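You operate a simulated robot arm through the tools that you are given. There is no shell and no other tool. Be economical: measure what you need, move in short steps, check, and stop when the job is done.

You are at the controls of a simulated robot arm. One attempt, no reset.

TASK
Lift the strainer out when the tea has its full colour, then put the lid on.
Fine: three pushes of the pump first, teapot off the drip tray; strainer into the black bowl before the tea turns dark; spill nothing.
Where things are to end (x, y in the base frame): glass teapot within 60 mm of [380, 110].
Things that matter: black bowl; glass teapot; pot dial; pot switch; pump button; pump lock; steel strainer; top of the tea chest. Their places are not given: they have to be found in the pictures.

The check looks at the end state, three seconds after you hand in, the way a careful person would. Anything else that was tipped, shoved, dropped, spilled or broken makes it a failure. A push-on lid holds only when it is set on centred and level and pressed home; a screw cap is set on level and turned clockwise until tight.

THE ROBOT
A 6-joint arm with a two-finger parallel gripper, fixed in place. Base frame: the origin is at the foot of the arm, x ahead of it, y to its left, z up; the work surface is at about z = 800. Lengths are in mm, angles in rad, forces in N, time in s.
With the tool pointing down near the work surface it reaches from about 240 to 640 mm from the base axis. Its first joint turns from -1.152 to 1.152 rad. Payload 2.7 kg.
The tool frame sits at the grasp point between the pads (the TCP): z along the fingers, y along the line on which they close. The tips reach 23 mm beyond it. Largest opening 94 mm; finger width 38, thickness 10; the body of the gripper, 54 by 96 mm, starts 39 mm behind the TCP.
Orientation is that of the tool frame in the base frame, as a unit quaternion [w, x, y, z]. With the fingers straight down and closing along the base's y, the tool's x points along the base's -x, its y along +y and its z along -z.

THE INTERFACE
- The arm moves only by the tool apply_moves. Its arguments are lists of equal length, an entry for each row: "linear": the shift along the base's x, y, z in units of 30 mm (1.0 is 30 mm), a list of three; "rotation": the turn, a rotation vector about the base's x, y, z in units of 8 degrees (1.0 is 8 degrees), a list of three; "jaw": the finger opening in mm, from 0 to 94. In form: {"linear": [[tx, ty, tz], ...], "rotation": [[rx, ry, rz], ...], "jaw": [jaw, ...]}. A call has 1 to 10 rows; each row shifts and turns the commanded pose from where the row before left it. A call with a number of a shift or a turn outside -1 to 1 is refused whole. Each row takes 0.2 s and may step no farther than 50 mm and 0.15 rad from the row before; otherwise, or with a gripper value out of range, the whole call is refused. A pose out of reach is approached as far as the arm can. The call stops where the force on the tool passes 70 N (or 10 N more than at its start, if that is more) or the arm is blocked; 0.2 s more then pass. Each finger travels about 45 mm/s and halts on what it meets, pressing with about 26 N; the grip force reading is that of the motor and also rises with nothing between the fingers. The clock runs only during rows and for 0.2 s after the last one: add rows that do not move to give the fingers time. It gives the time, the measured TCP pose, the force on the tool (base axes), the opening and the grip force at its end, in the units of the frame above (readings bear some noise), with the torque about the TCP (base axes, N m) and any sound that the robot's microphone picked up.
- Cameras (640 x 400 px; columns grow to the right, rows downward): "scene" is fixed at [68.3, -440.6, 1381.4]; the picture's right is [0.77, -0.63, 0.00], its down [-0.48, -0.59, -0.64] and it looks along [0.41, 0.50, -0.77] (base axes); focal length 214 px, centre (320, 200). "wrist" rides on the gripper at [86, 16, -75] in the tool frame; the picture's right is [-0.18, 0.98, 0.00], its down [-0.58, -0.11, -0.81] and it looks along [-0.79, -0.15, 0.59] (tool axes); focal length 243 px, centre (320, 200).
- capture(camera): a new picture of that camera. The clock stands still meanwhile.
- probe_pixels(camera, pixels): for up to 12 pixels [column, row] of the newest picture of that camera ("zoom" is the newest enlarged one), the place [x, y, z] in the base frame of the surface seen there, good to about 2 mm. The clock stands still meanwhile.
- close_up(camera, box): a new picture of the part [left, top, right, bottom] of that camera's present view, enlarged. The clock stands still meanwhile.
- sign_off(): hands the job in; it is judged then, once.

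Keep the steps short. Do not move on a guess: measure, check each grasp and each placing, and mend mistakes. In all there are 80 turns and 38 pictures (those below and enlarged ones count). Leave the gripper open and the arm clear of the work at the hand-in unless told otherwise, and finish with a single line.

The tools are called after "Emit:" as a command line: name --argument value ..., lists and objects as JSON in quotes. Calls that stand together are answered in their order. apply_moves: Moves the arm, as the interface text tells. Its arguments: {"type":"object","properties":{"linear":{"type":"array","items":{"type":"array","items":{"type":"number"}}},"rotation":{"type":"array","items":{"type":"array","items":{"type":"number"}}},"jaw":{"type":"array","items":{"type":"number"}}},"required":["linear","rotation","jaw"]} The other tools are called the same way: capture (camera) takes a picture; probe_pixels (camera, pixels) gives the place of the surface under pixels of a picture; close_up (camera, box) takes an enlarged picture of a part of a camera's view; sign_off () hands the job in.

At the start:

```text
time: 0.0
eef_pos: [334.7, 128.9, 1263.3]
ee_rot: [0.001, 0.001, 1.0, 0.0]
ft_force: [-0.2, -0.7, -0.7]
ft_torque: [-0.01, -0.02, -0.03]
finger_gap: 94.0
grasp_force: 0.0
```

scene: 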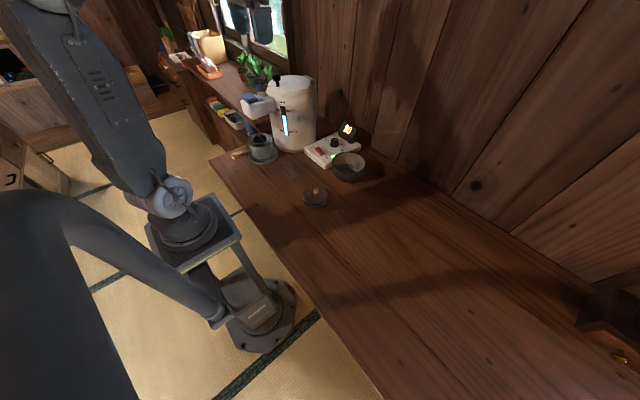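
wrist: 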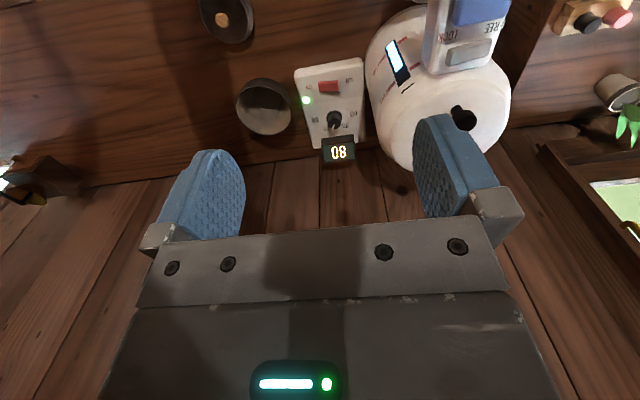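

The pictures show a white pot with a panel (display 80), a bowl, a lid on the counter and a teapot under the spout. I'll enlarge these areas first.

Emit:
close_up --camera "scene" --box '[220, 60, 380, 220]'

Emit:
close_up --camera "wrist" --box '[190, 0, 520, 200]'

```text
2.50 times, centred on (300, 140) of scene
```

zoom: 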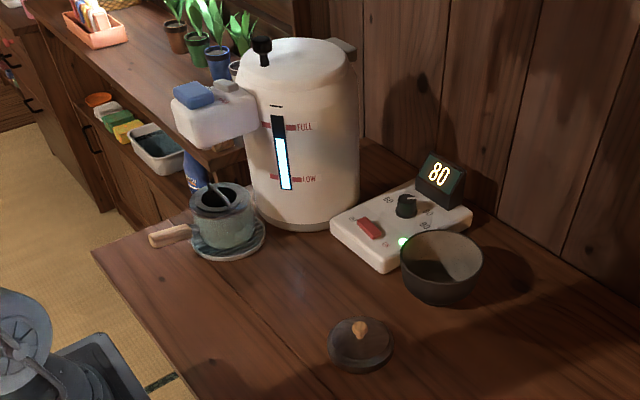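

```text
1.94 times, centred on (355, 100) of wrist
```

zoom: 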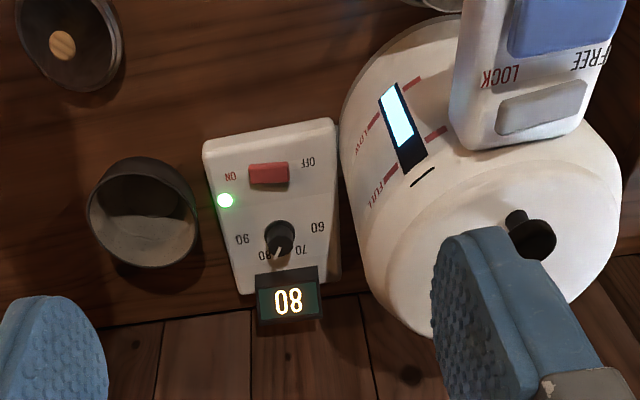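

Switch ON, dial near 80. The tea chest must be the dark box at the right edge of the scene; I'll enlarge it in both views and locate the main items.

Emit:
close_up --camera "scene" --box '[560, 260, 640, 380]'

Emit:
close_up --camera "wrist" --box '[0, 130, 120, 220]'

Emit:
probe_pixels --camera "scene" --pixels '[[258, 138], [263, 158], [240, 153], [348, 160], [336, 174], [317, 190], [333, 147], [250, 98], [258, 96], [600, 305], [630, 300], [312, 198]]'

Emit:
probe_pixels --camera "wrist" --pixels '[[30, 180], [15, 165], [60, 180], [335, 120], [329, 87], [264, 110], [227, 20], [475, 10], [467, 52], [306, 100], [440, 60], [338, 150]]'

```text
3.33 times, centred on (600, 320) of scene
```

zoom: 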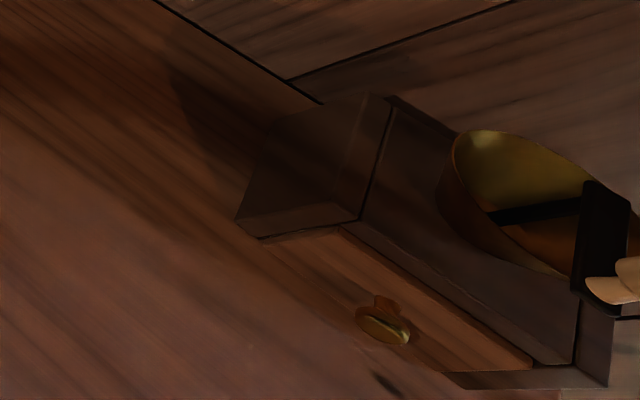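

```text
4.44 times, centred on (60, 175) of wrist
```

zoom: 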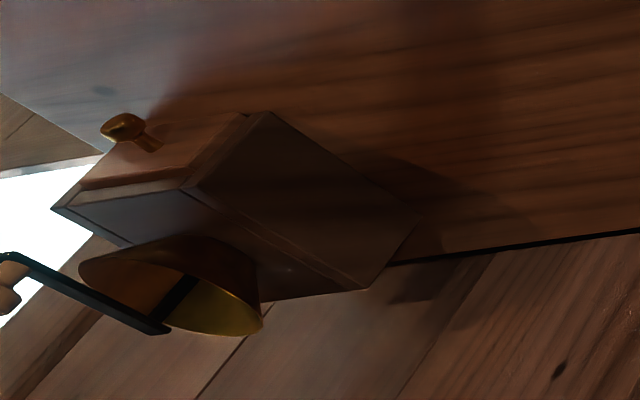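

```text
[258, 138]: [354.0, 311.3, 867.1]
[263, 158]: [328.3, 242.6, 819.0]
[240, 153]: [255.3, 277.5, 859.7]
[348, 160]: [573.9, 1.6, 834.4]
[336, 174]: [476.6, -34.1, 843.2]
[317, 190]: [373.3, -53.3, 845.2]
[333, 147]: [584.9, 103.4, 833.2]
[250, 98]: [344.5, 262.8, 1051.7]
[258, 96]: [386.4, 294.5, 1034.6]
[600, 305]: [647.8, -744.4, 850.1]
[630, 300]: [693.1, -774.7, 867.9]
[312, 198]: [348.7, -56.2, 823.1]
```

```text
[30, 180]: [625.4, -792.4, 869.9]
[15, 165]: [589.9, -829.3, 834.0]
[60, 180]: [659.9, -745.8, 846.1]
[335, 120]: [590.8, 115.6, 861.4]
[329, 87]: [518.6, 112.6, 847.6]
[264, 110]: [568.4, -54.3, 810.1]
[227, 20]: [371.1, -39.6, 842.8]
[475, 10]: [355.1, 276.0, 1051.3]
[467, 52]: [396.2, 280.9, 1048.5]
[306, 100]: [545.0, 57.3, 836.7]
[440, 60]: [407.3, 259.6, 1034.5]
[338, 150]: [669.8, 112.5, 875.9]
```

The chest sits near (650, -780), and I can't see its top well. I'll turn the wrist camera towards it to see whether anything is written there.

Emit:
apply_moves --linear '[[0, -1, 0], [0, -1, 0], [0, -1, 0], [0, -1, 0], [0, -1, 0], [0, -1, 0], [0, -1, 0], [0, -1, 0]]' --rotation '[[0, 0, -1], [0, 0, -1], [0, 0, -1], [0, 0, -1], [0, 0, -1], [0, 0, -1], [0, 0, 0], [0, 0, 0]]' --jaw '[94, 94, 94, 94, 94, 94, 94, 94]'

Emit:
capture --camera "wrist"

```text
time: 1.8
eef_pos: [336.4, -110.9, 1261.5]
ee_rot: [0.0, 0.408, 0.913, 0.0]
ft_force: [0.2, -0.5, -0.5]
ft_torque: [-0.03, -0.02, 0.01]
finger_gap: 93.8
grasp_force: 0.1
```

```text
31 pictures are left
```

wrist: 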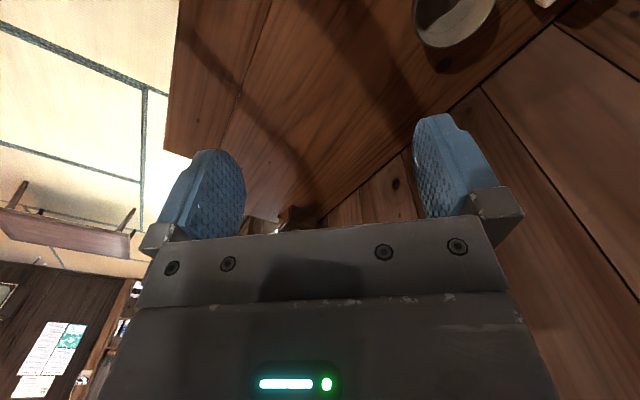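

That box with a brass hopper and crank looks like a coffee mill, not the tea chest. I'll check the left part of the scene for the chest.

Emit:
close_up --camera "scene" --box '[150, 0, 310, 110]'

Emit:
close_up --camera "scene" --box '[0, 20, 120, 200]'

```text
3.64 times, centred on (230, 55) of scene
```

zoom: 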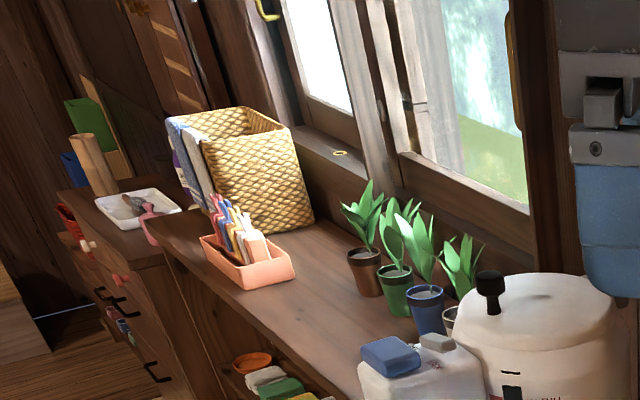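

```text
2.22 times, centred on (60, 110) of scene
```

zoom: 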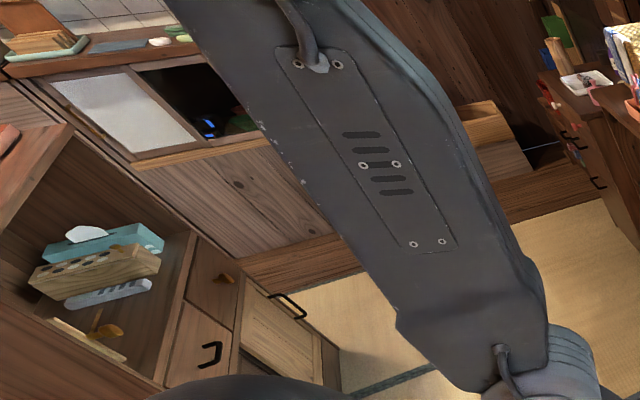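

No separate chest with notes; the counter itself is most likely the tea chest. I'll turn the wrist camera to face +y for a close view of teapot and pump.

Emit:
apply_moves --linear '[[0, 1, 0], [0, 1, 0], [0, 1, 0], [0, 1, 0], [0, 0.5, 0], [0, 0, 0], [0, 0, 0], [0, 0, 0], [0, 0, 0], [0, 0, 0]]' --rotation '[[0, 0, 1], [0, 0, 1], [0, 0, 1], [0, 0, 1], [0, 0, 1], [0, 0, 1], [0, 0, 1], [0, 0, 1], [0, 0, 1], [0, 0, 1]]' --jaw '[94, 94, 94, 94, 94, 94, 94, 94, 94, 94]'

Emit:
apply_moves --linear '[[0, 0, -1], [0, 0, -1], [0, 0, -1], [0, 0, -1], [0, 0, -1], [0, 0, -1], [0, 0, 0], [0, 0, 0]]' --rotation '[[0, 0, 1], [0, 0, 1], [0, 0, 1], [0, 0, 1], [0, 0, 1], [0, 0, 1], [0, 0, 1], [0, 0, 0.25]]' --jaw '[94, 94, 94, 94, 94, 94, 94, 94]'

Emit:
capture --camera "wrist"

```text
time: 4.0
eef_pos: [335.6, 23.9, 1263.4]
ee_rot: [0.001, -0.277, 0.961, 0.001]
ft_force: [0.1, 0.5, -0.1]
ft_torque: [0.05, 0.0, 0.0]
finger_gap: 94.0
grasp_force: 0.1
```

```text
time: 5.8
eef_pos: [335.7, 22.9, 1081.7]
ee_rot: [0.0, 0.708, -0.706, -0.001]
ft_force: [0.3, -0.3, 0.3]
ft_torque: [0.0, 0.01, -0.04]
finger_gap: 93.9
grasp_force: 0.1
```

```text
28 pictures are left
```

wrist: 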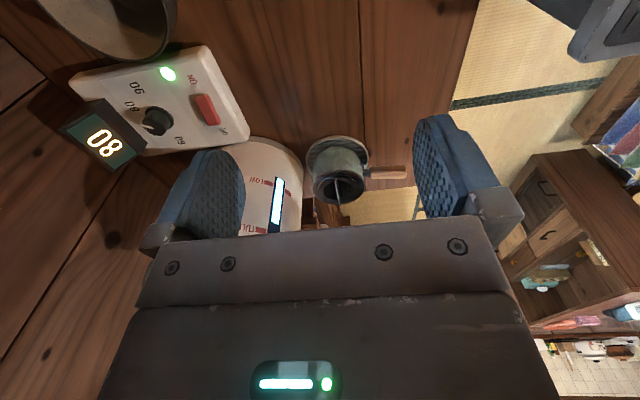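

Emit:
close_up --camera "wrist" --box '[240, 110, 430, 230]'

Emit:
probe_pixels --camera "wrist" --pixels '[[340, 190], [338, 200], [341, 172], [335, 180], [355, 180], [323, 180], [370, 172], [402, 172], [340, 155], [337, 137], [309, 165], [366, 150]]'

```text
3.33 times, centred on (335, 170) of wrist
```

zoom: 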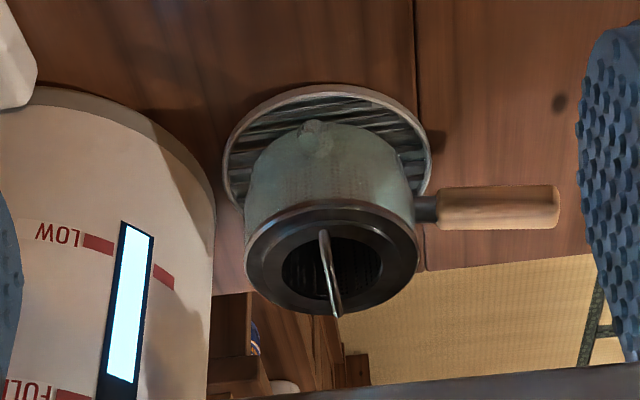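

```text
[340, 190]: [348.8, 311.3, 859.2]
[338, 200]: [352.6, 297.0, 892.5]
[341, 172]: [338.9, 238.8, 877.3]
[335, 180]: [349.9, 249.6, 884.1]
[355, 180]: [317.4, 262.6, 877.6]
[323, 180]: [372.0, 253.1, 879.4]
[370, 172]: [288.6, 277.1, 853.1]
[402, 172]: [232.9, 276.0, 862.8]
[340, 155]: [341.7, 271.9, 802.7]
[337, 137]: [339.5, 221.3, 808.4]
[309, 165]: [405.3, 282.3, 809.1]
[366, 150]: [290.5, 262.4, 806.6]
```

The teapot has a side handle towards -x, a small spout towards -y, and the strainer has an upright metal tab. I'll probe the rim, tab, handle and pump in detail.

Emit:
probe_pixels --camera "zoom" --pixels '[[324, 236], [327, 260], [332, 285], [336, 312], [258, 262], [406, 262], [325, 215], [345, 302], [440, 208], [550, 207], [315, 140], [330, 90]]'

Emit:
close_up --camera "scene" --box '[235, 90, 295, 170]'

```text
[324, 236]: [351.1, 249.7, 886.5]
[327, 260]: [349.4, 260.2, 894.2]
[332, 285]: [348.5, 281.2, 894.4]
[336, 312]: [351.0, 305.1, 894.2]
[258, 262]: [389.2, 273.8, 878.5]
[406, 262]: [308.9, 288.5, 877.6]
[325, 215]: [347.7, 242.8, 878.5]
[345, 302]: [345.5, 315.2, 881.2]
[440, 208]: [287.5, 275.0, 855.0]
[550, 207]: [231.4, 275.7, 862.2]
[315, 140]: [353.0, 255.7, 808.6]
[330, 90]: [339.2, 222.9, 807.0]
```

```text
5.00 times, centred on (265, 130) of scene
```

zoom: 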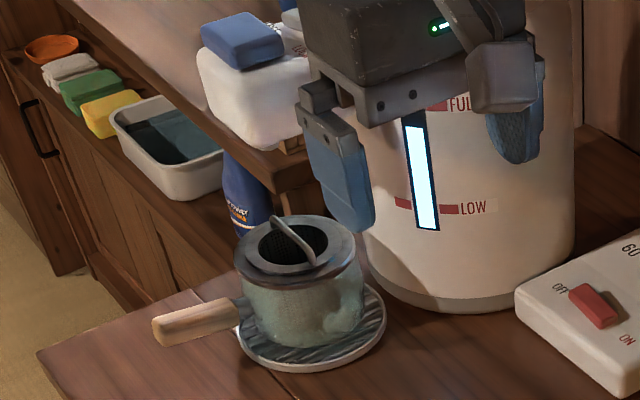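

The strainer bail runs along y at x≈350, top z≈894, and rim centre is about (349, 280, 878). Next I'll look at the pump head and lock from above.

Emit:
apply_moves --linear '[[1, 0.5, 1], [0.3, 0.5, 1], [0, 0, 1], [0, 0, 1], [0, 0, 1], [0, 0, 0.5]]' --rotation '[[0, 0, 0], [0, 0, 0], [0, 0, 0], [0, 0, 0], [0, 0, 0], [0, 0, 0]]' --jaw '[94, 94, 94, 94, 94, 94]'

Emit:
close_up --camera "wrist" --box '[220, 90, 440, 230]'

```text
time: 7.2
eef_pos: [374.5, 52.6, 1248.5]
ee_rot: [0.0, 0.707, -0.707, 0.0]
ft_force: [0.5, -0.4, 0.6]
ft_torque: [0.01, -0.01, -0.02]
finger_gap: 93.9
grasp_force: 0.1
```

```text
2.86 times, centred on (330, 160) of wrist
```

zoom: 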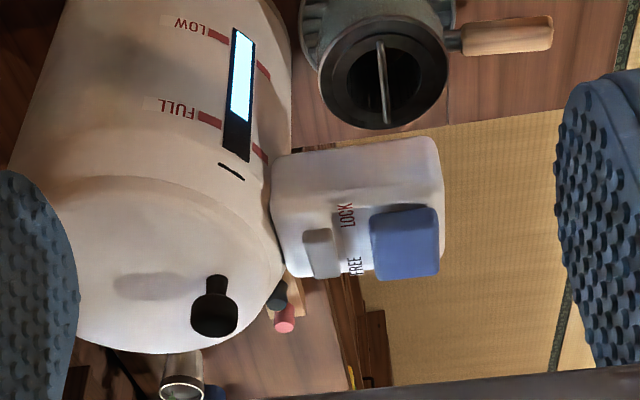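

Emit:
probe_pixels --camera "zoom" --pixels '[[320, 232], [320, 255], [320, 275], [306, 255], [338, 255], [345, 215], [355, 266], [375, 225], [405, 245], [435, 245], [405, 212], [405, 272]]'

Emit:
probe_pixels --camera "wrist" --pixels '[[348, 160], [370, 160], [362, 140], [322, 170], [328, 178], [320, 182], [313, 160]]'

Emit:
close_up --camera "wrist" --box '[310, 140, 380, 195]'

```text
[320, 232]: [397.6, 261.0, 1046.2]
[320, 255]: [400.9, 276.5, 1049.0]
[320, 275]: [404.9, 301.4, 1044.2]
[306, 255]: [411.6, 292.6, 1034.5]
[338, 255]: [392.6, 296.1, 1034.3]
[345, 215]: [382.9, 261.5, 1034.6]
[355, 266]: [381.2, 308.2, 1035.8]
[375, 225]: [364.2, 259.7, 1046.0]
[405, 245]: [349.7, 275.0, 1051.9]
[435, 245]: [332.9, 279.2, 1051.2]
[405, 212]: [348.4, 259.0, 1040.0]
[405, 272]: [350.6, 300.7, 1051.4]
```

```text
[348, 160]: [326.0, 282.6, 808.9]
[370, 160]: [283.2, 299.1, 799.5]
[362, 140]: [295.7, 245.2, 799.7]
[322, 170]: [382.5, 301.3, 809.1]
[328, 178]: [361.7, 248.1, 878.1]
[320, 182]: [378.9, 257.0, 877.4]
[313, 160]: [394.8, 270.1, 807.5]
```

```text
7.27 times, centred on (345, 168) of wrist
```

zoom: 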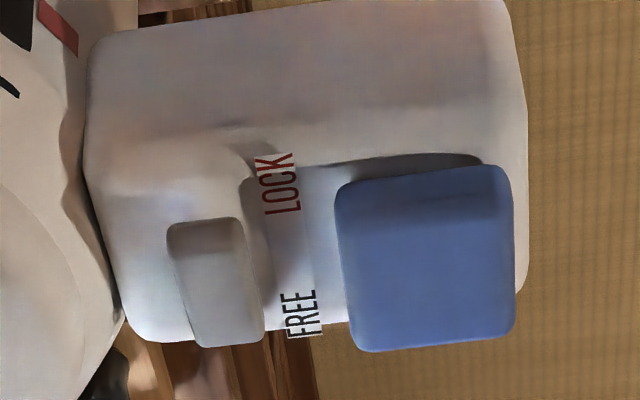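

Emit:
probe_pixels --camera "zoom" --pixels '[[210, 215], [210, 222], [210, 235], [210, 250], [215, 280], [220, 320], [222, 338], [225, 346], [180, 290], [255, 290], [280, 185], [300, 312]]'

Emit:
probe_pixels --camera "zoom" --pixels '[[400, 170], [400, 185], [400, 215], [405, 260], [415, 340], [345, 260], [505, 260], [180, 335], [300, 345], [120, 200], [300, 10], [510, 50]]'

```text
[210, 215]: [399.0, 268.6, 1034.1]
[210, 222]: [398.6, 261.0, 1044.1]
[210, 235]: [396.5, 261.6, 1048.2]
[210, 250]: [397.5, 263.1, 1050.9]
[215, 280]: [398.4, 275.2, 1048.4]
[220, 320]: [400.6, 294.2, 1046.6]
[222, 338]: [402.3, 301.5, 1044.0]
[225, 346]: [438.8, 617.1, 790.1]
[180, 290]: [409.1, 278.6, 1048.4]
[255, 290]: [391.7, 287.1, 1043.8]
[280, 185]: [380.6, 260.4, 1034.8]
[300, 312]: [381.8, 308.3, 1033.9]
```

```text
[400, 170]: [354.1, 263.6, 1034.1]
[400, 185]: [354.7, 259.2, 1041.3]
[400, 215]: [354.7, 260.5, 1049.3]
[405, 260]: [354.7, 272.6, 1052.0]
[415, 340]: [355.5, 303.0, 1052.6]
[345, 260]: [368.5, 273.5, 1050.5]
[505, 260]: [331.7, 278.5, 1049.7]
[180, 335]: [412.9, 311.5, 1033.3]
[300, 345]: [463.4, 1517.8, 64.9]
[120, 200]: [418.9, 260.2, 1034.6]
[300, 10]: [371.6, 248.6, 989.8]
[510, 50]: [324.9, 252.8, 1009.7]
```

The lock is tilted down at its FREE end (z 1051 at LOCK end, 1044 at FREE end), so it may be free already. Before any pumping I'll check the height of the kettle top for clearance.

Emit:
probe_pixels --camera "wrist" --pixels '[[294, 195], [294, 200], [290, 170], [270, 180], [300, 150], [331, 150], [345, 145]]'

Emit:
apply_moves --linear '[[-1, -0.5, -1], [-1, -0.5, -1], [-1, -0.5, -1], [-1, -0.5, -1], [-0.5, -0.5, -1], [0, 0, -0.5], [0, 0, 0], [0, 0, 0], [0, 0, 0], [0, 0, 0]]' --rotation '[[0, 0, -1], [0, 0, -1], [0, 0, -1], [0, 0, -1], [0, 0, -1], [0, 0, -1], [0, 0, -1], [0, 0, -1], [0, 0, -1], [0, 0, -1]]' --jaw '[94, 94, 94, 94, 94, 94, 94, 94, 94, 94]'

Emit:
apply_moves --linear '[[0, 0, 0], [0, 0, 0]]' --rotation '[[0, 0, -1], [0, 0, -0.25]]' --jaw '[94, 94]'

Emit:
capture --camera "wrist"

```text
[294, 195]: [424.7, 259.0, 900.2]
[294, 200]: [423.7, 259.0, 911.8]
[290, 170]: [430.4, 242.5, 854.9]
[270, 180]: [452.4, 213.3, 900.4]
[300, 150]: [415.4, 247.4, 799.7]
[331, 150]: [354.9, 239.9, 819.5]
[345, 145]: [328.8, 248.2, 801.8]
```

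```text
time: 9.4
eef_pos: [240.7, -22.3, 1083.4]
ee_rot: [0.001, -0.085, 0.996, 0.001]
ft_force: [0.7, -1.0, 0.3]
ft_torque: [0.0, 0.05, -0.01]
finger_gap: 94.3
grasp_force: 0.1
```

```text
time: 10.0
eef_pos: [240.3, -23.0, 1083.2]
ee_rot: [0.001, 0.001, 1.0, 0.0]
ft_force: [0.0, -0.6, 0.0]
ft_torque: [-0.01, 0.02, -0.01]
finger_gap: 94.1
grasp_force: 0.0
```

```text
23 pictures are left
```

wrist: 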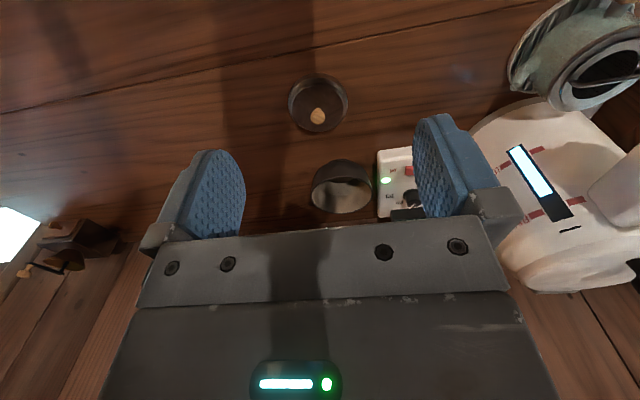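

Emit:
close_up --camera "wrist" --box '[270, 60, 410, 220]'

```text
2.50 times, centred on (340, 140) of wrist
```

zoom: 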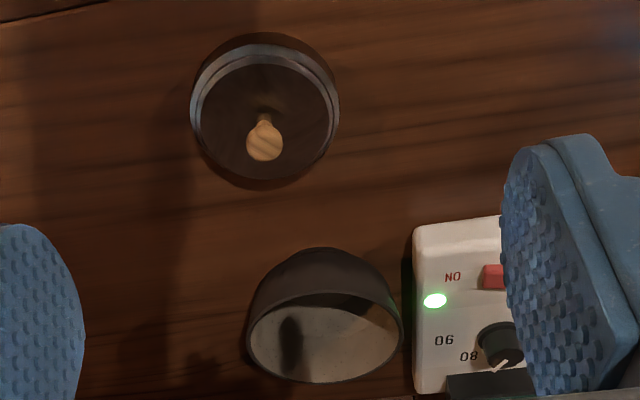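

Emit:
probe_pixels --camera "zoom" --pixels '[[264, 140], [264, 155], [264, 116], [200, 95], [330, 95], [265, 182], [265, 60], [195, 110], [337, 110], [265, 45], [248, 140], [280, 140]]'

Emit:
probe_pixels --camera "zoom" --pixels '[[251, 330], [399, 330], [325, 294], [325, 381], [325, 340], [290, 320], [370, 320], [325, 252], [415, 240]]'

Emit:
probe_pixels --camera "wrist" --pixels '[[545, 240], [560, 270], [632, 264], [600, 255], [585, 290]]'

```text
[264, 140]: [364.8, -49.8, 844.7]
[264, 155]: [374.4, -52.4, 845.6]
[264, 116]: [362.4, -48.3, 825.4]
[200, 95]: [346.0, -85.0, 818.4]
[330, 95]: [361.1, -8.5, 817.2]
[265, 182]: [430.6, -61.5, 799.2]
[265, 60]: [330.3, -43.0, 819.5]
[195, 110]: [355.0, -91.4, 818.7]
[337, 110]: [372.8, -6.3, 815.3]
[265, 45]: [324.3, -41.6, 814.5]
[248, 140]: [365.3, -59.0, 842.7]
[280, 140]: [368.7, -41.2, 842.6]
```

```text
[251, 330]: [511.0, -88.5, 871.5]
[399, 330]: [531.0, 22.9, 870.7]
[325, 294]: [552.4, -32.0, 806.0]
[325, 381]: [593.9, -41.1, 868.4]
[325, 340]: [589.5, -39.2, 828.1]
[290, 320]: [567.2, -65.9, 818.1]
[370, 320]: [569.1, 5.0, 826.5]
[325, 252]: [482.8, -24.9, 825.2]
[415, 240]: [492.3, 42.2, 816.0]
```

```text
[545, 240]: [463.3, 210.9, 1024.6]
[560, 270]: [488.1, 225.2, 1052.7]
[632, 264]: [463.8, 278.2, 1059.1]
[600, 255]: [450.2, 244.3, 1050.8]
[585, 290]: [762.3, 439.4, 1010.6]
```

Lid: centre ≈(367,-49), knob top ≈845. Bowl: centre ≈(536,-30), rim z≈871. Button: centre (350,281), top 1052. I'll close the jaw and go above the button.

Emit:
apply_moves --linear '[[0, 1, 1], [0, 1, 1], [0, 1, 0], [0, 1, 0], [0.6, 1, 0], [0.6, 1, 0], [0.6, 1, 0], [0.6, 1, 0], [0.6, 1, 0], [0.65, 1, 0]]' --rotation '[[0, 0, 0], [0, 0, 0], [0, 0, 0], [0, 0, 0], [0, 0, 0], [0, 0, 0], [0, 0, 0], [0, 0, 0], [0, 0, 0], [0, 0, 0]]' --jaw '[80, 60, 40, 20, 0, 0, 0, 0, 0, 0]'

Emit:
apply_moves --linear '[[0, 0.13, 0], [0, 0, -1], [0, 0, -0.6]]' --rotation '[[0, 0, 0], [0, 0, 0], [0, 0, 0]]' --jaw '[0, 0, 0]'

Emit:
close_up --camera "scene" --box '[210, 50, 310, 180]'

```text
time: 12.2
eef_pos: [348.4, 277.2, 1143.6]
ee_rot: [0.001, 0.0, 1.0, -0.001]
ft_force: [0.5, -0.7, 0.1]
ft_torque: [0.01, 0.02, -0.01]
finger_gap: 0.0
grasp_force: 25.4
```

```text
time: 13.0
eef_pos: [348.8, 281.0, 1095.4]
ee_rot: [0.001, -0.001, 1.0, 0.0]
ft_force: [-0.6, -0.4, 1.0]
ft_torque: [0.01, -0.01, 0.0]
finger_gap: 0.2
grasp_force: 25.5
```

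```text
3.08 times, centred on (260, 115) of scene
```

zoom: 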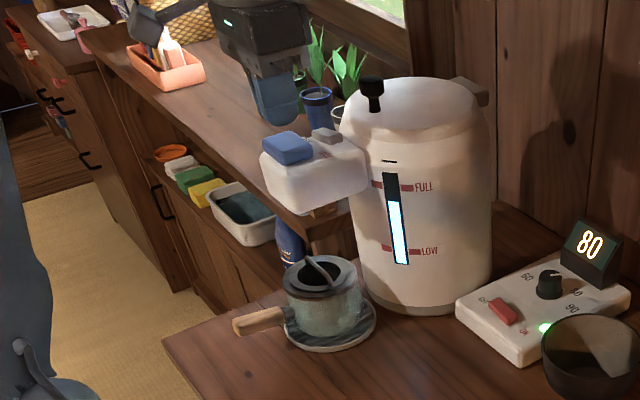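

The tip is at 1072, with 20 mm to the button. I'll lower carefully to test whether the button gives.

Emit:
apply_moves --linear '[[0, 0, -0.5], [0, 0, -0.15], [0, 0, -0.15], [0, 0, -0.1]]' --rotation '[[0, 0, 0], [0, 0, 0], [0, 0, 0], [0, 0, 0]]' --jaw '[0, 0, 0, 0]'

```text
time: 14.0
eef_pos: [348.0, 280.7, 1068.7]
ee_rot: [0.0, -0.001, 1.0, 0.001]
ft_force: [-2.8, -0.7, 4.9]
ft_torque: [0.01, 0.06, 0.0]
finger_gap: 0.0
grasp_force: 25.5
```

The button gives (4.9 N, about 6 mm down), so it is free. I'll continue the stroke to the end.

Emit:
apply_moves --linear '[[0, 0, -0.15], [0, 0, -0.15], [0, 0, -0.15]]' --rotation '[[0, 0, 0], [0, 0, 0], [0, 0, 0]]' --jaw '[0, 0, 0]'

```text
time: 14.8
eef_pos: [348.3, 281.7, 1059.7]
ee_rot: [0.005, 0.0, 1.0, 0.003]
ft_force: [-7.0, -10.0, 48.4]
ft_torque: [-0.2, 0.83, 0.01]
finger_gap: 0.2
grasp_force: 25.9
```

It reached an end stop at 1060 with 48 N. I'll check whether water came before counting this.

Emit:
close_up --camera "scene" --box '[225, 80, 305, 180]'

```text
4.00 times, centred on (265, 130) of scene
```

zoom: 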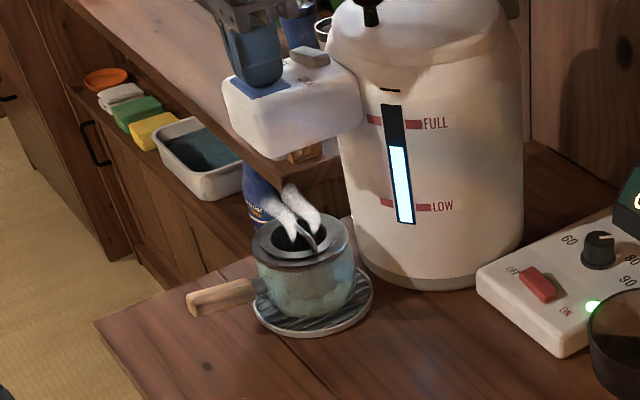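

Water is flowing into the pot and the gauge fell, so that counts as push one. Release fully and push again.

Emit:
apply_moves --linear '[[0, 0, 0.4], [0, 0, 0.5], [0, 0, 0], [0, 0, 0], [0, 0, -0.25], [0, 0, -0.25], [0, 0, -0.2], [0, 0, -0.17], [0, 0, 0]]' --rotation '[[0, 0, 0], [0, 0, 0], [0, 0, 0], [0, 0, 0], [0, 0, 0], [0, 0, 0], [0, 0, 0], [0, 0, 0], [0, 0, 0]]' --jaw '[0, 0, 0, 0, 0, 0, 0, 0, 0]'

Emit:
close_up --camera "scene" --box '[225, 80, 305, 180]'

```text
time: 16.8
eef_pos: [348.3, 283.2, 1060.4]
ee_rot: [0.004, 0.0, 1.0, 0.004]
ft_force: [-9.0, -5.6, 43.6]
ft_torque: [-0.16, 0.7, -0.06]
finger_gap: 0.0
grasp_force: 26.3
```

```text
4.00 times, centred on (265, 130) of scene
```

zoom: 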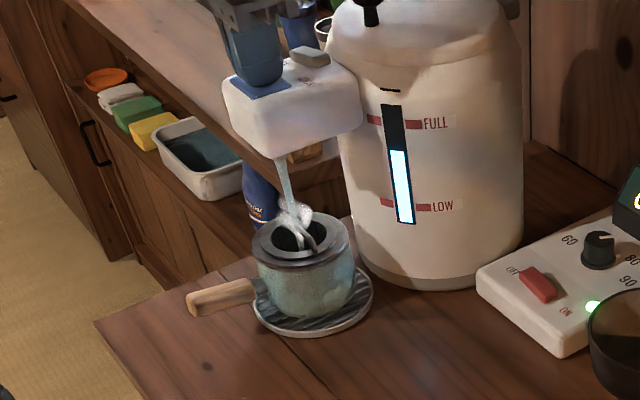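

Push two is pouring (gauge lower again). Now push three, then hold for the stream and lift clear.

Emit:
apply_moves --linear '[[0, 0, 0], [0, 0, 0.4], [0, 0, 0.5], [0, 0, 0], [0, 0, 0], [0, 0, -0.25], [0, 0, -0.25], [0, 0, -0.2], [0, 0, -0.17], [0, 0, 0]]' --rotation '[[0, 0, 0], [0, 0, 0], [0, 0, 0], [0, 0, 0], [0, 0, 0], [0, 0, 0], [0, 0, 0], [0, 0, 0], [0, 0, 0], [0, 0, 0]]' --jaw '[0, 0, 0, 0, 0, 0, 0, 0, 0, 0]'

Emit:
apply_moves --linear '[[0, 0, 0.4], [0, 0, 1], [-0.8, 0, 0.7], [-1, 0, 0], [-1, 0, 0]]' --rotation '[[0, 0, 0], [0, 0, 0], [0, 0, 0], [0, 0, 0], [0, 0, 0]]' --jaw '[0, 0, 0, 20, 40]'

Emit:
close_up --camera "scene" --box '[225, 80, 305, 180]'

```text
time: 19.0
eef_pos: [349.0, 282.3, 1060.2]
ee_rot: [0.003, 0.0, 1.0, 0.002]
ft_force: [-4.8, -7.2, 39.8]
ft_torque: [-0.18, 0.55, 0.01]
finger_gap: 0.0
grasp_force: 25.5
```

```text
time: 20.2
eef_pos: [264.6, 282.6, 1118.9]
ee_rot: [0.001, 0.001, 1.0, 0.0]
ft_force: [0.4, -0.2, 0.0]
ft_torque: [-0.04, -0.02, 0.03]
finger_gap: 40.0
grasp_force: 0.1
```

```text
4.00 times, centred on (265, 130) of scene
```

zoom: 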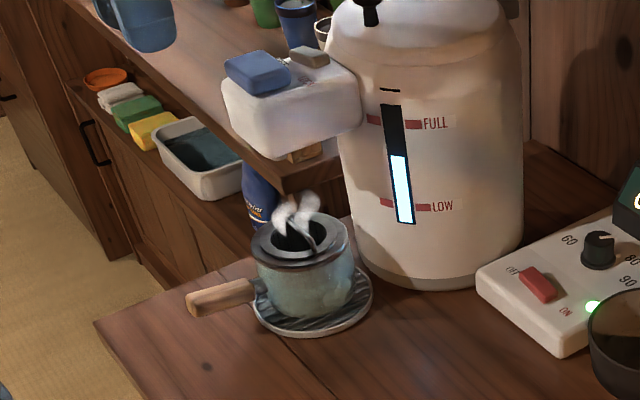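

Three pushes are done and the stream has stopped. Now I'll descend over the wooden handle (x≈266, y≈276, z≈850) with the jaw open to 60.

Emit:
apply_moves --linear '[[0.05, -0.22, -1], [0, 0, -1], [0, 0, -1], [0, 0, -1], [0, 0, -1], [0, 0, -1], [0, 0, -1], [0, 0, -1], [0, 0, -0.8]]' --rotation '[[0, 0, 0], [0, 0, 0], [0, 0, 0], [0, 0, 0], [0, 0, 0], [0, 0, 0], [0, 0, 0], [0, 0, 0], [0, 0, 0]]' --jaw '[60, 60, 60, 60, 60, 60, 60, 60, 60]'

Emit:
capture --camera "wrist"

```text
time: 22.2
eef_pos: [265.2, 273.4, 854.2]
ee_rot: [0.001, 0.001, 1.0, 0.0]
ft_force: [1.5, 0.5, -0.2]
ft_torque: [0.02, 0.0, 0.0]
finger_gap: 60.0
grasp_force: 0.1
```

```text
17 pictures are left
```

wrist: 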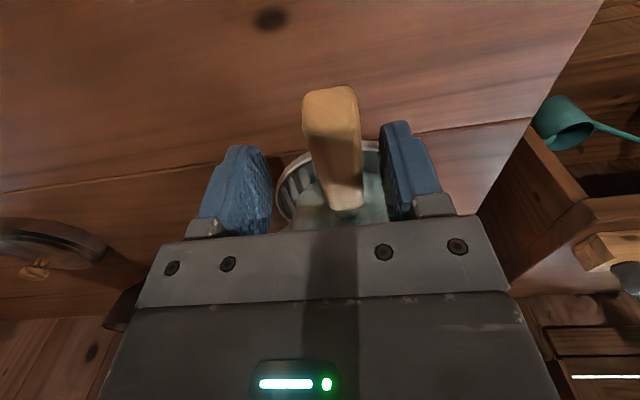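

The handle is between the pads and roughly centred. I'll lower 5 mm and close.

Emit:
apply_moves --linear '[[0, 0.05, -0.17], [0, 0, 0], [0, 0, 0], [0, 0, 0], [0, 0, 0]]' --rotation '[[0, 0, 0], [0, 0, 0], [0, 0, 0], [0, 0, 0], [0, 0, 0]]' --jaw '[40, 20, 5, 5, 5]'

Emit:
apply_moves --linear '[[0, 0, 0.15], [0, 0, 0.2], [0, 0, 0.2]]' --rotation '[[0, 0, 0], [0, 0, 0], [0, 0, 0]]' --jaw '[5, 5, 5]'

Emit:
close_up --camera "scene" --box '[225, 100, 305, 180]'

```text
time: 23.4
eef_pos: [264.8, 276.5, 848.5]
ee_rot: [0.0, 0.0, 1.0, 0.0]
ft_force: [1.2, -0.4, -0.4]
ft_torque: [0.01, 0.0, -0.11]
finger_gap: 20.0
grasp_force: 25.9
```

```text
time: 24.2
eef_pos: [266.7, 276.2, 864.9]
ee_rot: [-0.001, 0.0, 1.0, 0.0]
ft_force: [-0.9, -0.6, -5.2]
ft_torque: [0.03, 0.36, 0.0]
finger_gap: 19.9
grasp_force: 26.3
```

```text
5.00 times, centred on (265, 140) of scene
```

zoom: 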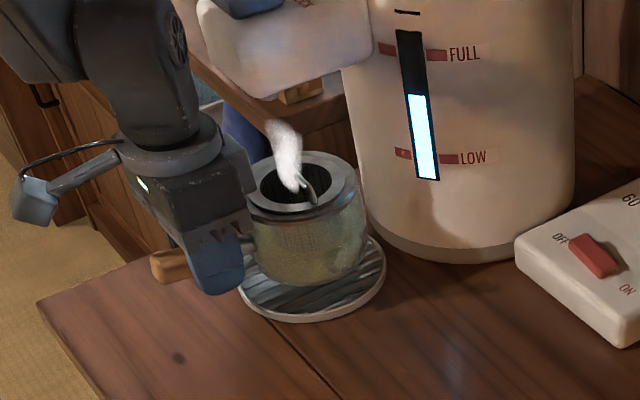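

The pot is lifted and level (5.2 N). I'll carry it smoothly to (380,110), which puts the TCP near (297,106).

Emit:
apply_moves --linear '[[0, -0.3, 0], [0, -0.5, 0], [0.1, -0.6, 0], [0.15, -0.7, 0], [0.15, -0.7, 0], [0.15, -0.7, 0], [0.15, -0.7, 0], [0.15, -0.6, 0], [0.15, -0.5, 0], [0, -0.35, 0]]' --rotation '[[0, 0, 0], [0, 0, 0], [0, 0, 0], [0, 0, 0], [0, 0, 0], [0, 0, 0], [0, 0, 0], [0, 0, 0], [0, 0, 0], [0, 0, 0]]' --jaw '[5, 5, 5, 5, 5, 5, 5, 5, 5, 5]'

Emit:
apply_moves --linear '[[0, 0, -0.3], [0, 0, -0.2], [0, 0, -0.15], [0, 0, -0.1]]' --rotation '[[0, 0, 0], [0, 0, 0], [0, 0, 0], [0, 0, 0]]' --jaw '[5, 5, 5, 5]'

```text
time: 26.4
eef_pos: [296.3, 107.1, 866.2]
ee_rot: [0.001, 0.0, 1.0, 0.0]
ft_force: [0.0, 0.3, -5.7]
ft_torque: [0.0, 0.38, 0.01]
finger_gap: 19.8
grasp_force: 26.4
```

```text
time: 27.4
eef_pos: [296.6, 106.9, 845.7]
ee_rot: [0.0, 0.0, 1.0, 0.001]
ft_force: [0.6, -0.9, -5.1]
ft_torque: [0.01, 0.34, 0.01]
finger_gap: 19.8
grasp_force: 26.3
```

Emit:
apply_moves --linear '[[0, 0, -0.07], [0, 0, -0.05]]' --rotation '[[0, 0, 0], [0, 0, 0]]' --jaw '[5, 5]'

```text
time: 28.0
eef_pos: [295.6, 106.3, 840.9]
ee_rot: [-0.001, 0.0, 1.0, 0.0]
ft_force: [0.1, -0.2, -5.4]
ft_torque: [0.03, 0.35, 0.03]
finger_gap: 19.7
grasp_force: 26.3
```

Still carrying the full weight; I'll lower a little more.

Emit:
apply_moves --linear '[[0, 0, -0.06], [0, 0, -0.04]]' --rotation '[[0, 0, 0], [0, 0, 0]]' --jaw '[5, 5]'

```text
time: 28.6
eef_pos: [296.5, 107.3, 838.1]
ee_rot: [0.0, 0.0, 1.0, 0.001]
ft_force: [-3.8, -6.4, 19.1]
ft_torque: [-0.17, -0.47, -0.26]
finger_gap: 19.9
grasp_force: 26.0
```

It touches down. I'll ease off 1 mm, open, rise clear while turning towards yaw 90 for the bail, and look.

Emit:
apply_moves --linear '[[0, 0, 0.03], [0, 0, 0], [0, 0, 0], [0, 0, 0], [0, 0, 1], [0, 0, 1], [0, 0, 1], [0, 0, 1]]' --rotation '[[0, 0, 0], [0, 0, 0], [0, 0, 0], [0, 0, 0], [0, 0, 0], [0, 0, 0], [0, 0, 0], [0, 0, 0]]' --jaw '[30, 50, 60, 60, 60, 60, 60, 60]'

Emit:
apply_moves --linear '[[0, 0, 1], [0, -0.5, 0.5], [0, -0.5, 0], [0, -0.5, 0], [0.5, -0.5, 0], [0.5, -0.5, 0], [0.5, -0.5, 0], [0.5, 0, 0], [0.5, 0, 0], [0, 0, 0]]' --rotation '[[0, 0, 1], [0, 0, 1], [0, 0, 1], [0, 0, 1], [0, 0, 1], [0, 0, 1], [0, 0, 1], [0, 0, 1], [0, 0, 1], [0, 0, 1]]' --jaw '[60, 60, 60, 60, 60, 60, 60, 60, 60, 60]'

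Emit:
apply_moves --linear '[[0, 0, 0], [0, 0, 0]]' --rotation '[[0, 0, 1], [0, 0, 0.25]]' --jaw '[60, 60]'

Emit:
capture --camera "wrist"

```text
time: 30.4
eef_pos: [296.9, 107.8, 958.3]
ee_rot: [0.0, 0.0, 1.0, 0.0]
ft_force: [0.3, -0.8, 0.0]
ft_torque: [-0.01, 0.01, 0.05]
finger_gap: 60.2
grasp_force: 0.1
```

```text
time: 32.6
eef_pos: [371.2, 16.7, 1003.8]
ee_rot: [0.0, -0.643, 0.766, 0.0]
ft_force: [0.0, 0.0, 0.8]
ft_torque: [-0.03, 0.02, -0.03]
finger_gap: 60.1
grasp_force: 0.1
```

```text
time: 33.2
eef_pos: [372.0, 18.0, 1003.4]
ee_rot: [-0.001, 0.708, -0.706, -0.001]
ft_force: [-0.1, 0.4, 0.5]
ft_torque: [0.01, -0.03, 0.0]
finger_gap: 60.0
grasp_force: 0.1
```

```text
15 pictures are left
```

wrist: 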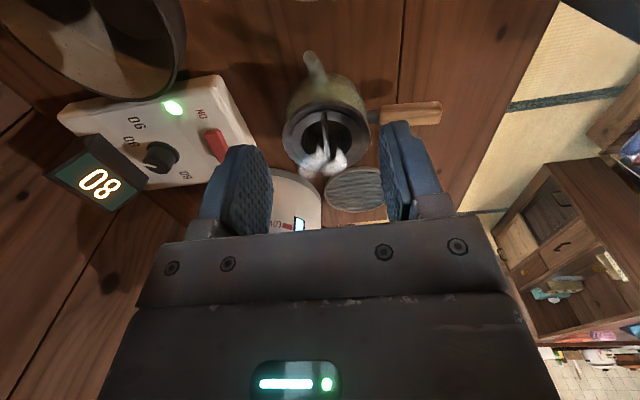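

The pot stands at the target, with the tea now yellowish. I'll probe the bail and rim.

Emit:
probe_pixels --camera "wrist" --pixels '[[324, 115], [325, 125], [326, 135], [327, 143], [285, 133], [368, 133], [326, 104], [295, 133], [355, 133], [405, 112], [316, 75], [340, 88]]'

Emit:
close_up --camera "wrist" --box '[260, 40, 400, 190]'

```text
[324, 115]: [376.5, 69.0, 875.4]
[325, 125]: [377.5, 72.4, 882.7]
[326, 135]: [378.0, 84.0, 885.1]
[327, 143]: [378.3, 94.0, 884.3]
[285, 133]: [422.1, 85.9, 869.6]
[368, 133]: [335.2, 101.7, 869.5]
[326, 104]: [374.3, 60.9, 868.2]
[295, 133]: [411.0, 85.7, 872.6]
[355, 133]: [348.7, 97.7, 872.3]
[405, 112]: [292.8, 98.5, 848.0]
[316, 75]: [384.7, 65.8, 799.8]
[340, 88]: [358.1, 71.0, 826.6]
```

```text
2.67 times, centred on (330, 115) of wrist
```

zoom: 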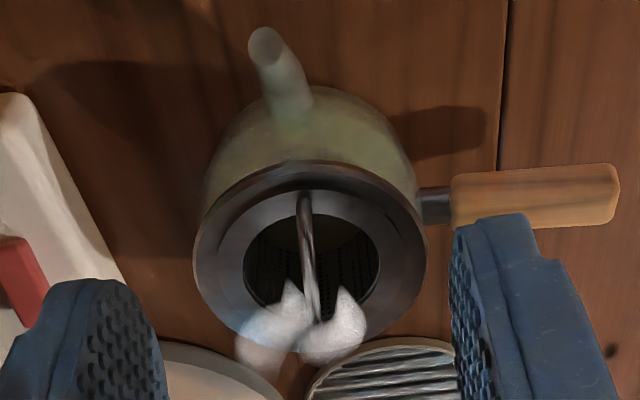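

Bail: x≈378, centre y≈104, top z≈886. I'll go just above it with jaw at 34 and wait there, watching the colour.

Emit:
apply_moves --linear '[[0.2, 1, 0], [0, 1, 0], [0, 0.87, 0], [0, 0, -1], [0, 0, -1], [0, 0, -0.5]]' --rotation '[[0, 0, 0], [0, 0, 0], [0, 0, 0], [0, 0, 0], [0, 0, 0], [0, 0, 0]]' --jaw '[50, 34, 34, 34, 34, 34]'

Emit:
close_up --camera "scene" --box '[250, 110, 350, 210]'

```text
time: 34.6
eef_pos: [377.3, 105.1, 926.7]
ee_rot: [0.0, 0.707, -0.707, -0.001]
ft_force: [-1.1, 0.2, -0.5]
ft_torque: [0.02, 0.02, -0.02]
finger_gap: 34.1
grasp_force: 0.1
```

```text
4.00 times, centred on (300, 160) of scene
```

zoom: 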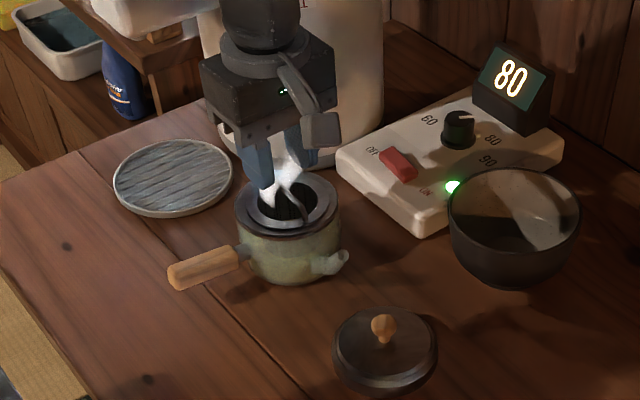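

The tea is still pale yellow-green. I'll lower to z≈898 and grip the bail without lifting.

Emit:
apply_moves --linear '[[0, 0, -0.5], [0, 0, -0.43], [0, 0, 0], [0, 0, 0], [0, 0, 0], [0, 0, 0]]' --rotation '[[0, 0, 0], [0, 0, 0], [0, 0, 0], [0, 0, 0], [0, 0, 0], [0, 0, 0]]' --jaw '[34, 34, 15, 0, 0, 0]'

Emit:
close_up --camera "scene" --box '[270, 130, 330, 190]'

```text
time: 36.0
eef_pos: [377.6, 103.6, 899.7]
ee_rot: [0.001, -0.707, 0.707, 0.001]
ft_force: [0.5, -0.4, 0.0]
ft_torque: [0.02, 0.0, 0.0]
finger_gap: 4.4
grasp_force: 26.6
```

```text
6.67 times, centred on (300, 160) of scene
```

zoom: 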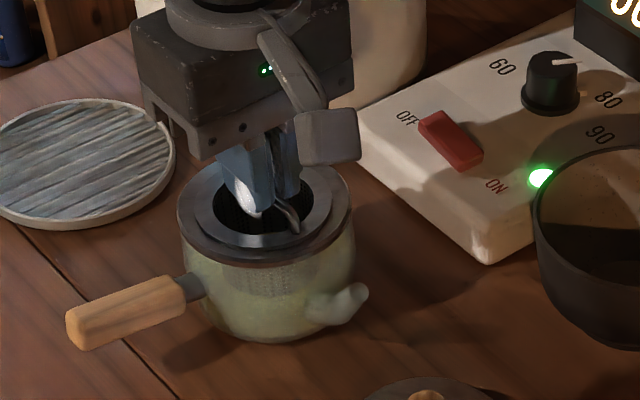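

The bail is held (4.4 mm gap). The colour is weak, so I'll wait about 6 s and look again.

Emit:
apply_moves --linear '[[0, 0, 0], [0, 0, 0], [0, 0, 0], [0, 0, 0], [0, 0, 0], [0, 0, 0], [0, 0, 0], [0, 0, 0], [0, 0, 0], [0, 0, 0]]' --rotation '[[0, 0, 0], [0, 0, 0], [0, 0, 0], [0, 0, 0], [0, 0, 0], [0, 0, 0], [0, 0, 0], [0, 0, 0], [0, 0, 0], [0, 0, 0]]' --jaw '[0, 0, 0, 0, 0, 0, 0, 0, 0, 0]'

Emit:
apply_moves --linear '[[0, 0, 0], [0, 0, 0], [0, 0, 0], [0, 0, 0], [0, 0, 0], [0, 0, 0], [0, 0, 0], [0, 0, 0], [0, 0, 0], [0, 0, 0]]' --rotation '[[0, 0, 0], [0, 0, 0], [0, 0, 0], [0, 0, 0], [0, 0, 0], [0, 0, 0], [0, 0, 0], [0, 0, 0], [0, 0, 0], [0, 0, 0]]' --jaw '[0, 0, 0, 0, 0, 0, 0, 0, 0, 0]'

Emit:
apply_moves --linear '[[0, 0, 0], [0, 0, 0], [0, 0, 0], [0, 0, 0], [0, 0, 0], [0, 0, 0], [0, 0, 0], [0, 0, 0], [0, 0, 0], [0, 0, 0]]' --rotation '[[0, 0, 0], [0, 0, 0], [0, 0, 0], [0, 0, 0], [0, 0, 0], [0, 0, 0], [0, 0, 0], [0, 0, 0], [0, 0, 0], [0, 0, 0]]' --jaw '[0, 0, 0, 0, 0, 0, 0, 0, 0, 0]'

Emit:
close_up --camera "scene" --box '[270, 130, 330, 190]'

```text
time: 38.2
eef_pos: [378.3, 103.6, 900.6]
ee_rot: [0.0, -0.707, 0.707, 0.0]
ft_force: [0.4, 0.3, -0.2]
ft_torque: [0.01, 0.02, 0.0]
finger_gap: 4.7
grasp_force: 25.8
```

```text
time: 40.4
eef_pos: [377.9, 102.7, 900.6]
ee_rot: [-0.001, 0.707, -0.707, -0.001]
ft_force: [-0.1, 0.6, -0.4]
ft_torque: [-0.03, 0.01, -0.01]
finger_gap: 4.4
grasp_force: 26.2
```

```text
time: 42.6
eef_pos: [377.7, 103.5, 899.8]
ee_rot: [0.0, -0.707, 0.707, 0.001]
ft_force: [0.1, -0.3, 0.0]
ft_torque: [0.03, 0.03, -0.01]
finger_gap: 4.5
grasp_force: 26.0
```

```text
6.67 times, centred on (300, 160) of scene
```

zoom: 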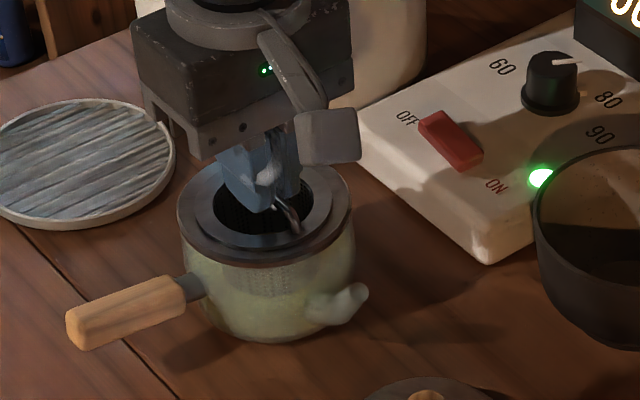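

Hardly changed, so it steeps slowly. I'll wait about another 11 s.

Emit:
apply_moves --linear '[[0, 0, 0], [0, 0, 0], [0, 0, 0], [0, 0, 0], [0, 0, 0], [0, 0, 0], [0, 0, 0], [0, 0, 0], [0, 0, 0], [0, 0, 0]]' --rotation '[[0, 0, 0], [0, 0, 0], [0, 0, 0], [0, 0, 0], [0, 0, 0], [0, 0, 0], [0, 0, 0], [0, 0, 0], [0, 0, 0], [0, 0, 0]]' --jaw '[0, 0, 0, 0, 0, 0, 0, 0, 0, 0]'

Emit:
apply_moves --linear '[[0, 0, 0], [0, 0, 0], [0, 0, 0], [0, 0, 0], [0, 0, 0], [0, 0, 0], [0, 0, 0], [0, 0, 0], [0, 0, 0], [0, 0, 0]]' --rotation '[[0, 0, 0], [0, 0, 0], [0, 0, 0], [0, 0, 0], [0, 0, 0], [0, 0, 0], [0, 0, 0], [0, 0, 0], [0, 0, 0], [0, 0, 0]]' --jaw '[0, 0, 0, 0, 0, 0, 0, 0, 0, 0]'

Emit:
apply_moves --linear '[[0, 0, 0], [0, 0, 0], [0, 0, 0], [0, 0, 0], [0, 0, 0], [0, 0, 0], [0, 0, 0], [0, 0, 0], [0, 0, 0], [0, 0, 0]]' --rotation '[[0, 0, 0], [0, 0, 0], [0, 0, 0], [0, 0, 0], [0, 0, 0], [0, 0, 0], [0, 0, 0], [0, 0, 0], [0, 0, 0], [0, 0, 0]]' --jaw '[0, 0, 0, 0, 0, 0, 0, 0, 0, 0]'

Emit:
apply_moves --linear '[[0, 0, 0], [0, 0, 0], [0, 0, 0], [0, 0, 0], [0, 0, 0], [0, 0, 0], [0, 0, 0], [0, 0, 0], [0, 0, 0], [0, 0, 0]]' --rotation '[[0, 0, 0], [0, 0, 0], [0, 0, 0], [0, 0, 0], [0, 0, 0], [0, 0, 0], [0, 0, 0], [0, 0, 0], [0, 0, 0], [0, 0, 0]]' --jaw '[0, 0, 0, 0, 0, 0, 0, 0, 0, 0]'

Emit:
close_up --camera "scene" --box '[270, 130, 330, 190]'

```text
time: 44.8
eef_pos: [378.0, 103.0, 900.3]
ee_rot: [0.0, -0.707, 0.707, 0.001]
ft_force: [-0.4, 1.1, -0.1]
ft_torque: [0.03, -0.01, -0.01]
finger_gap: 4.6
grasp_force: 26.4
```

```text
time: 47.0
eef_pos: [377.3, 103.3, 900.4]
ee_rot: [-0.001, 0.707, -0.707, -0.001]
ft_force: [0.3, 0.3, -0.4]
ft_torque: [-0.01, -0.01, 0.0]
finger_gap: 4.5
grasp_force: 26.4
```

```text
time: 49.2
eef_pos: [377.5, 104.3, 899.9]
ee_rot: [-0.001, 0.707, -0.707, 0.0]
ft_force: [-0.1, 0.4, -0.7]
ft_torque: [0.02, 0.0, -0.03]
finger_gap: 4.6
grasp_force: 25.5
```

```text
time: 51.4
eef_pos: [376.9, 103.4, 900.5]
ee_rot: [-0.001, 0.707, -0.707, 0.0]
ft_force: [-0.6, -0.8, 0.1]
ft_torque: [-0.05, -0.05, -0.03]
finger_gap: 4.5
grasp_force: 25.8
```

```text
6.67 times, centred on (300, 160) of scene
```

zoom: 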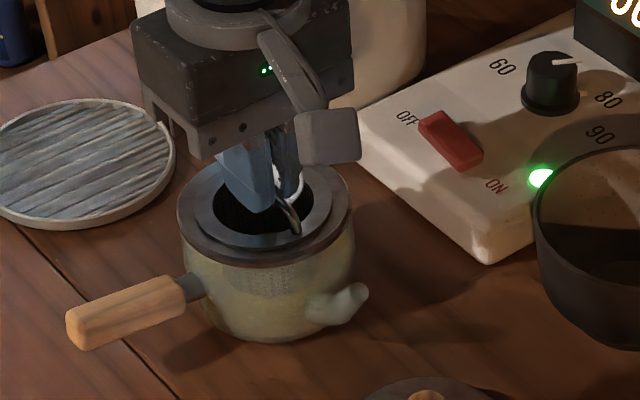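

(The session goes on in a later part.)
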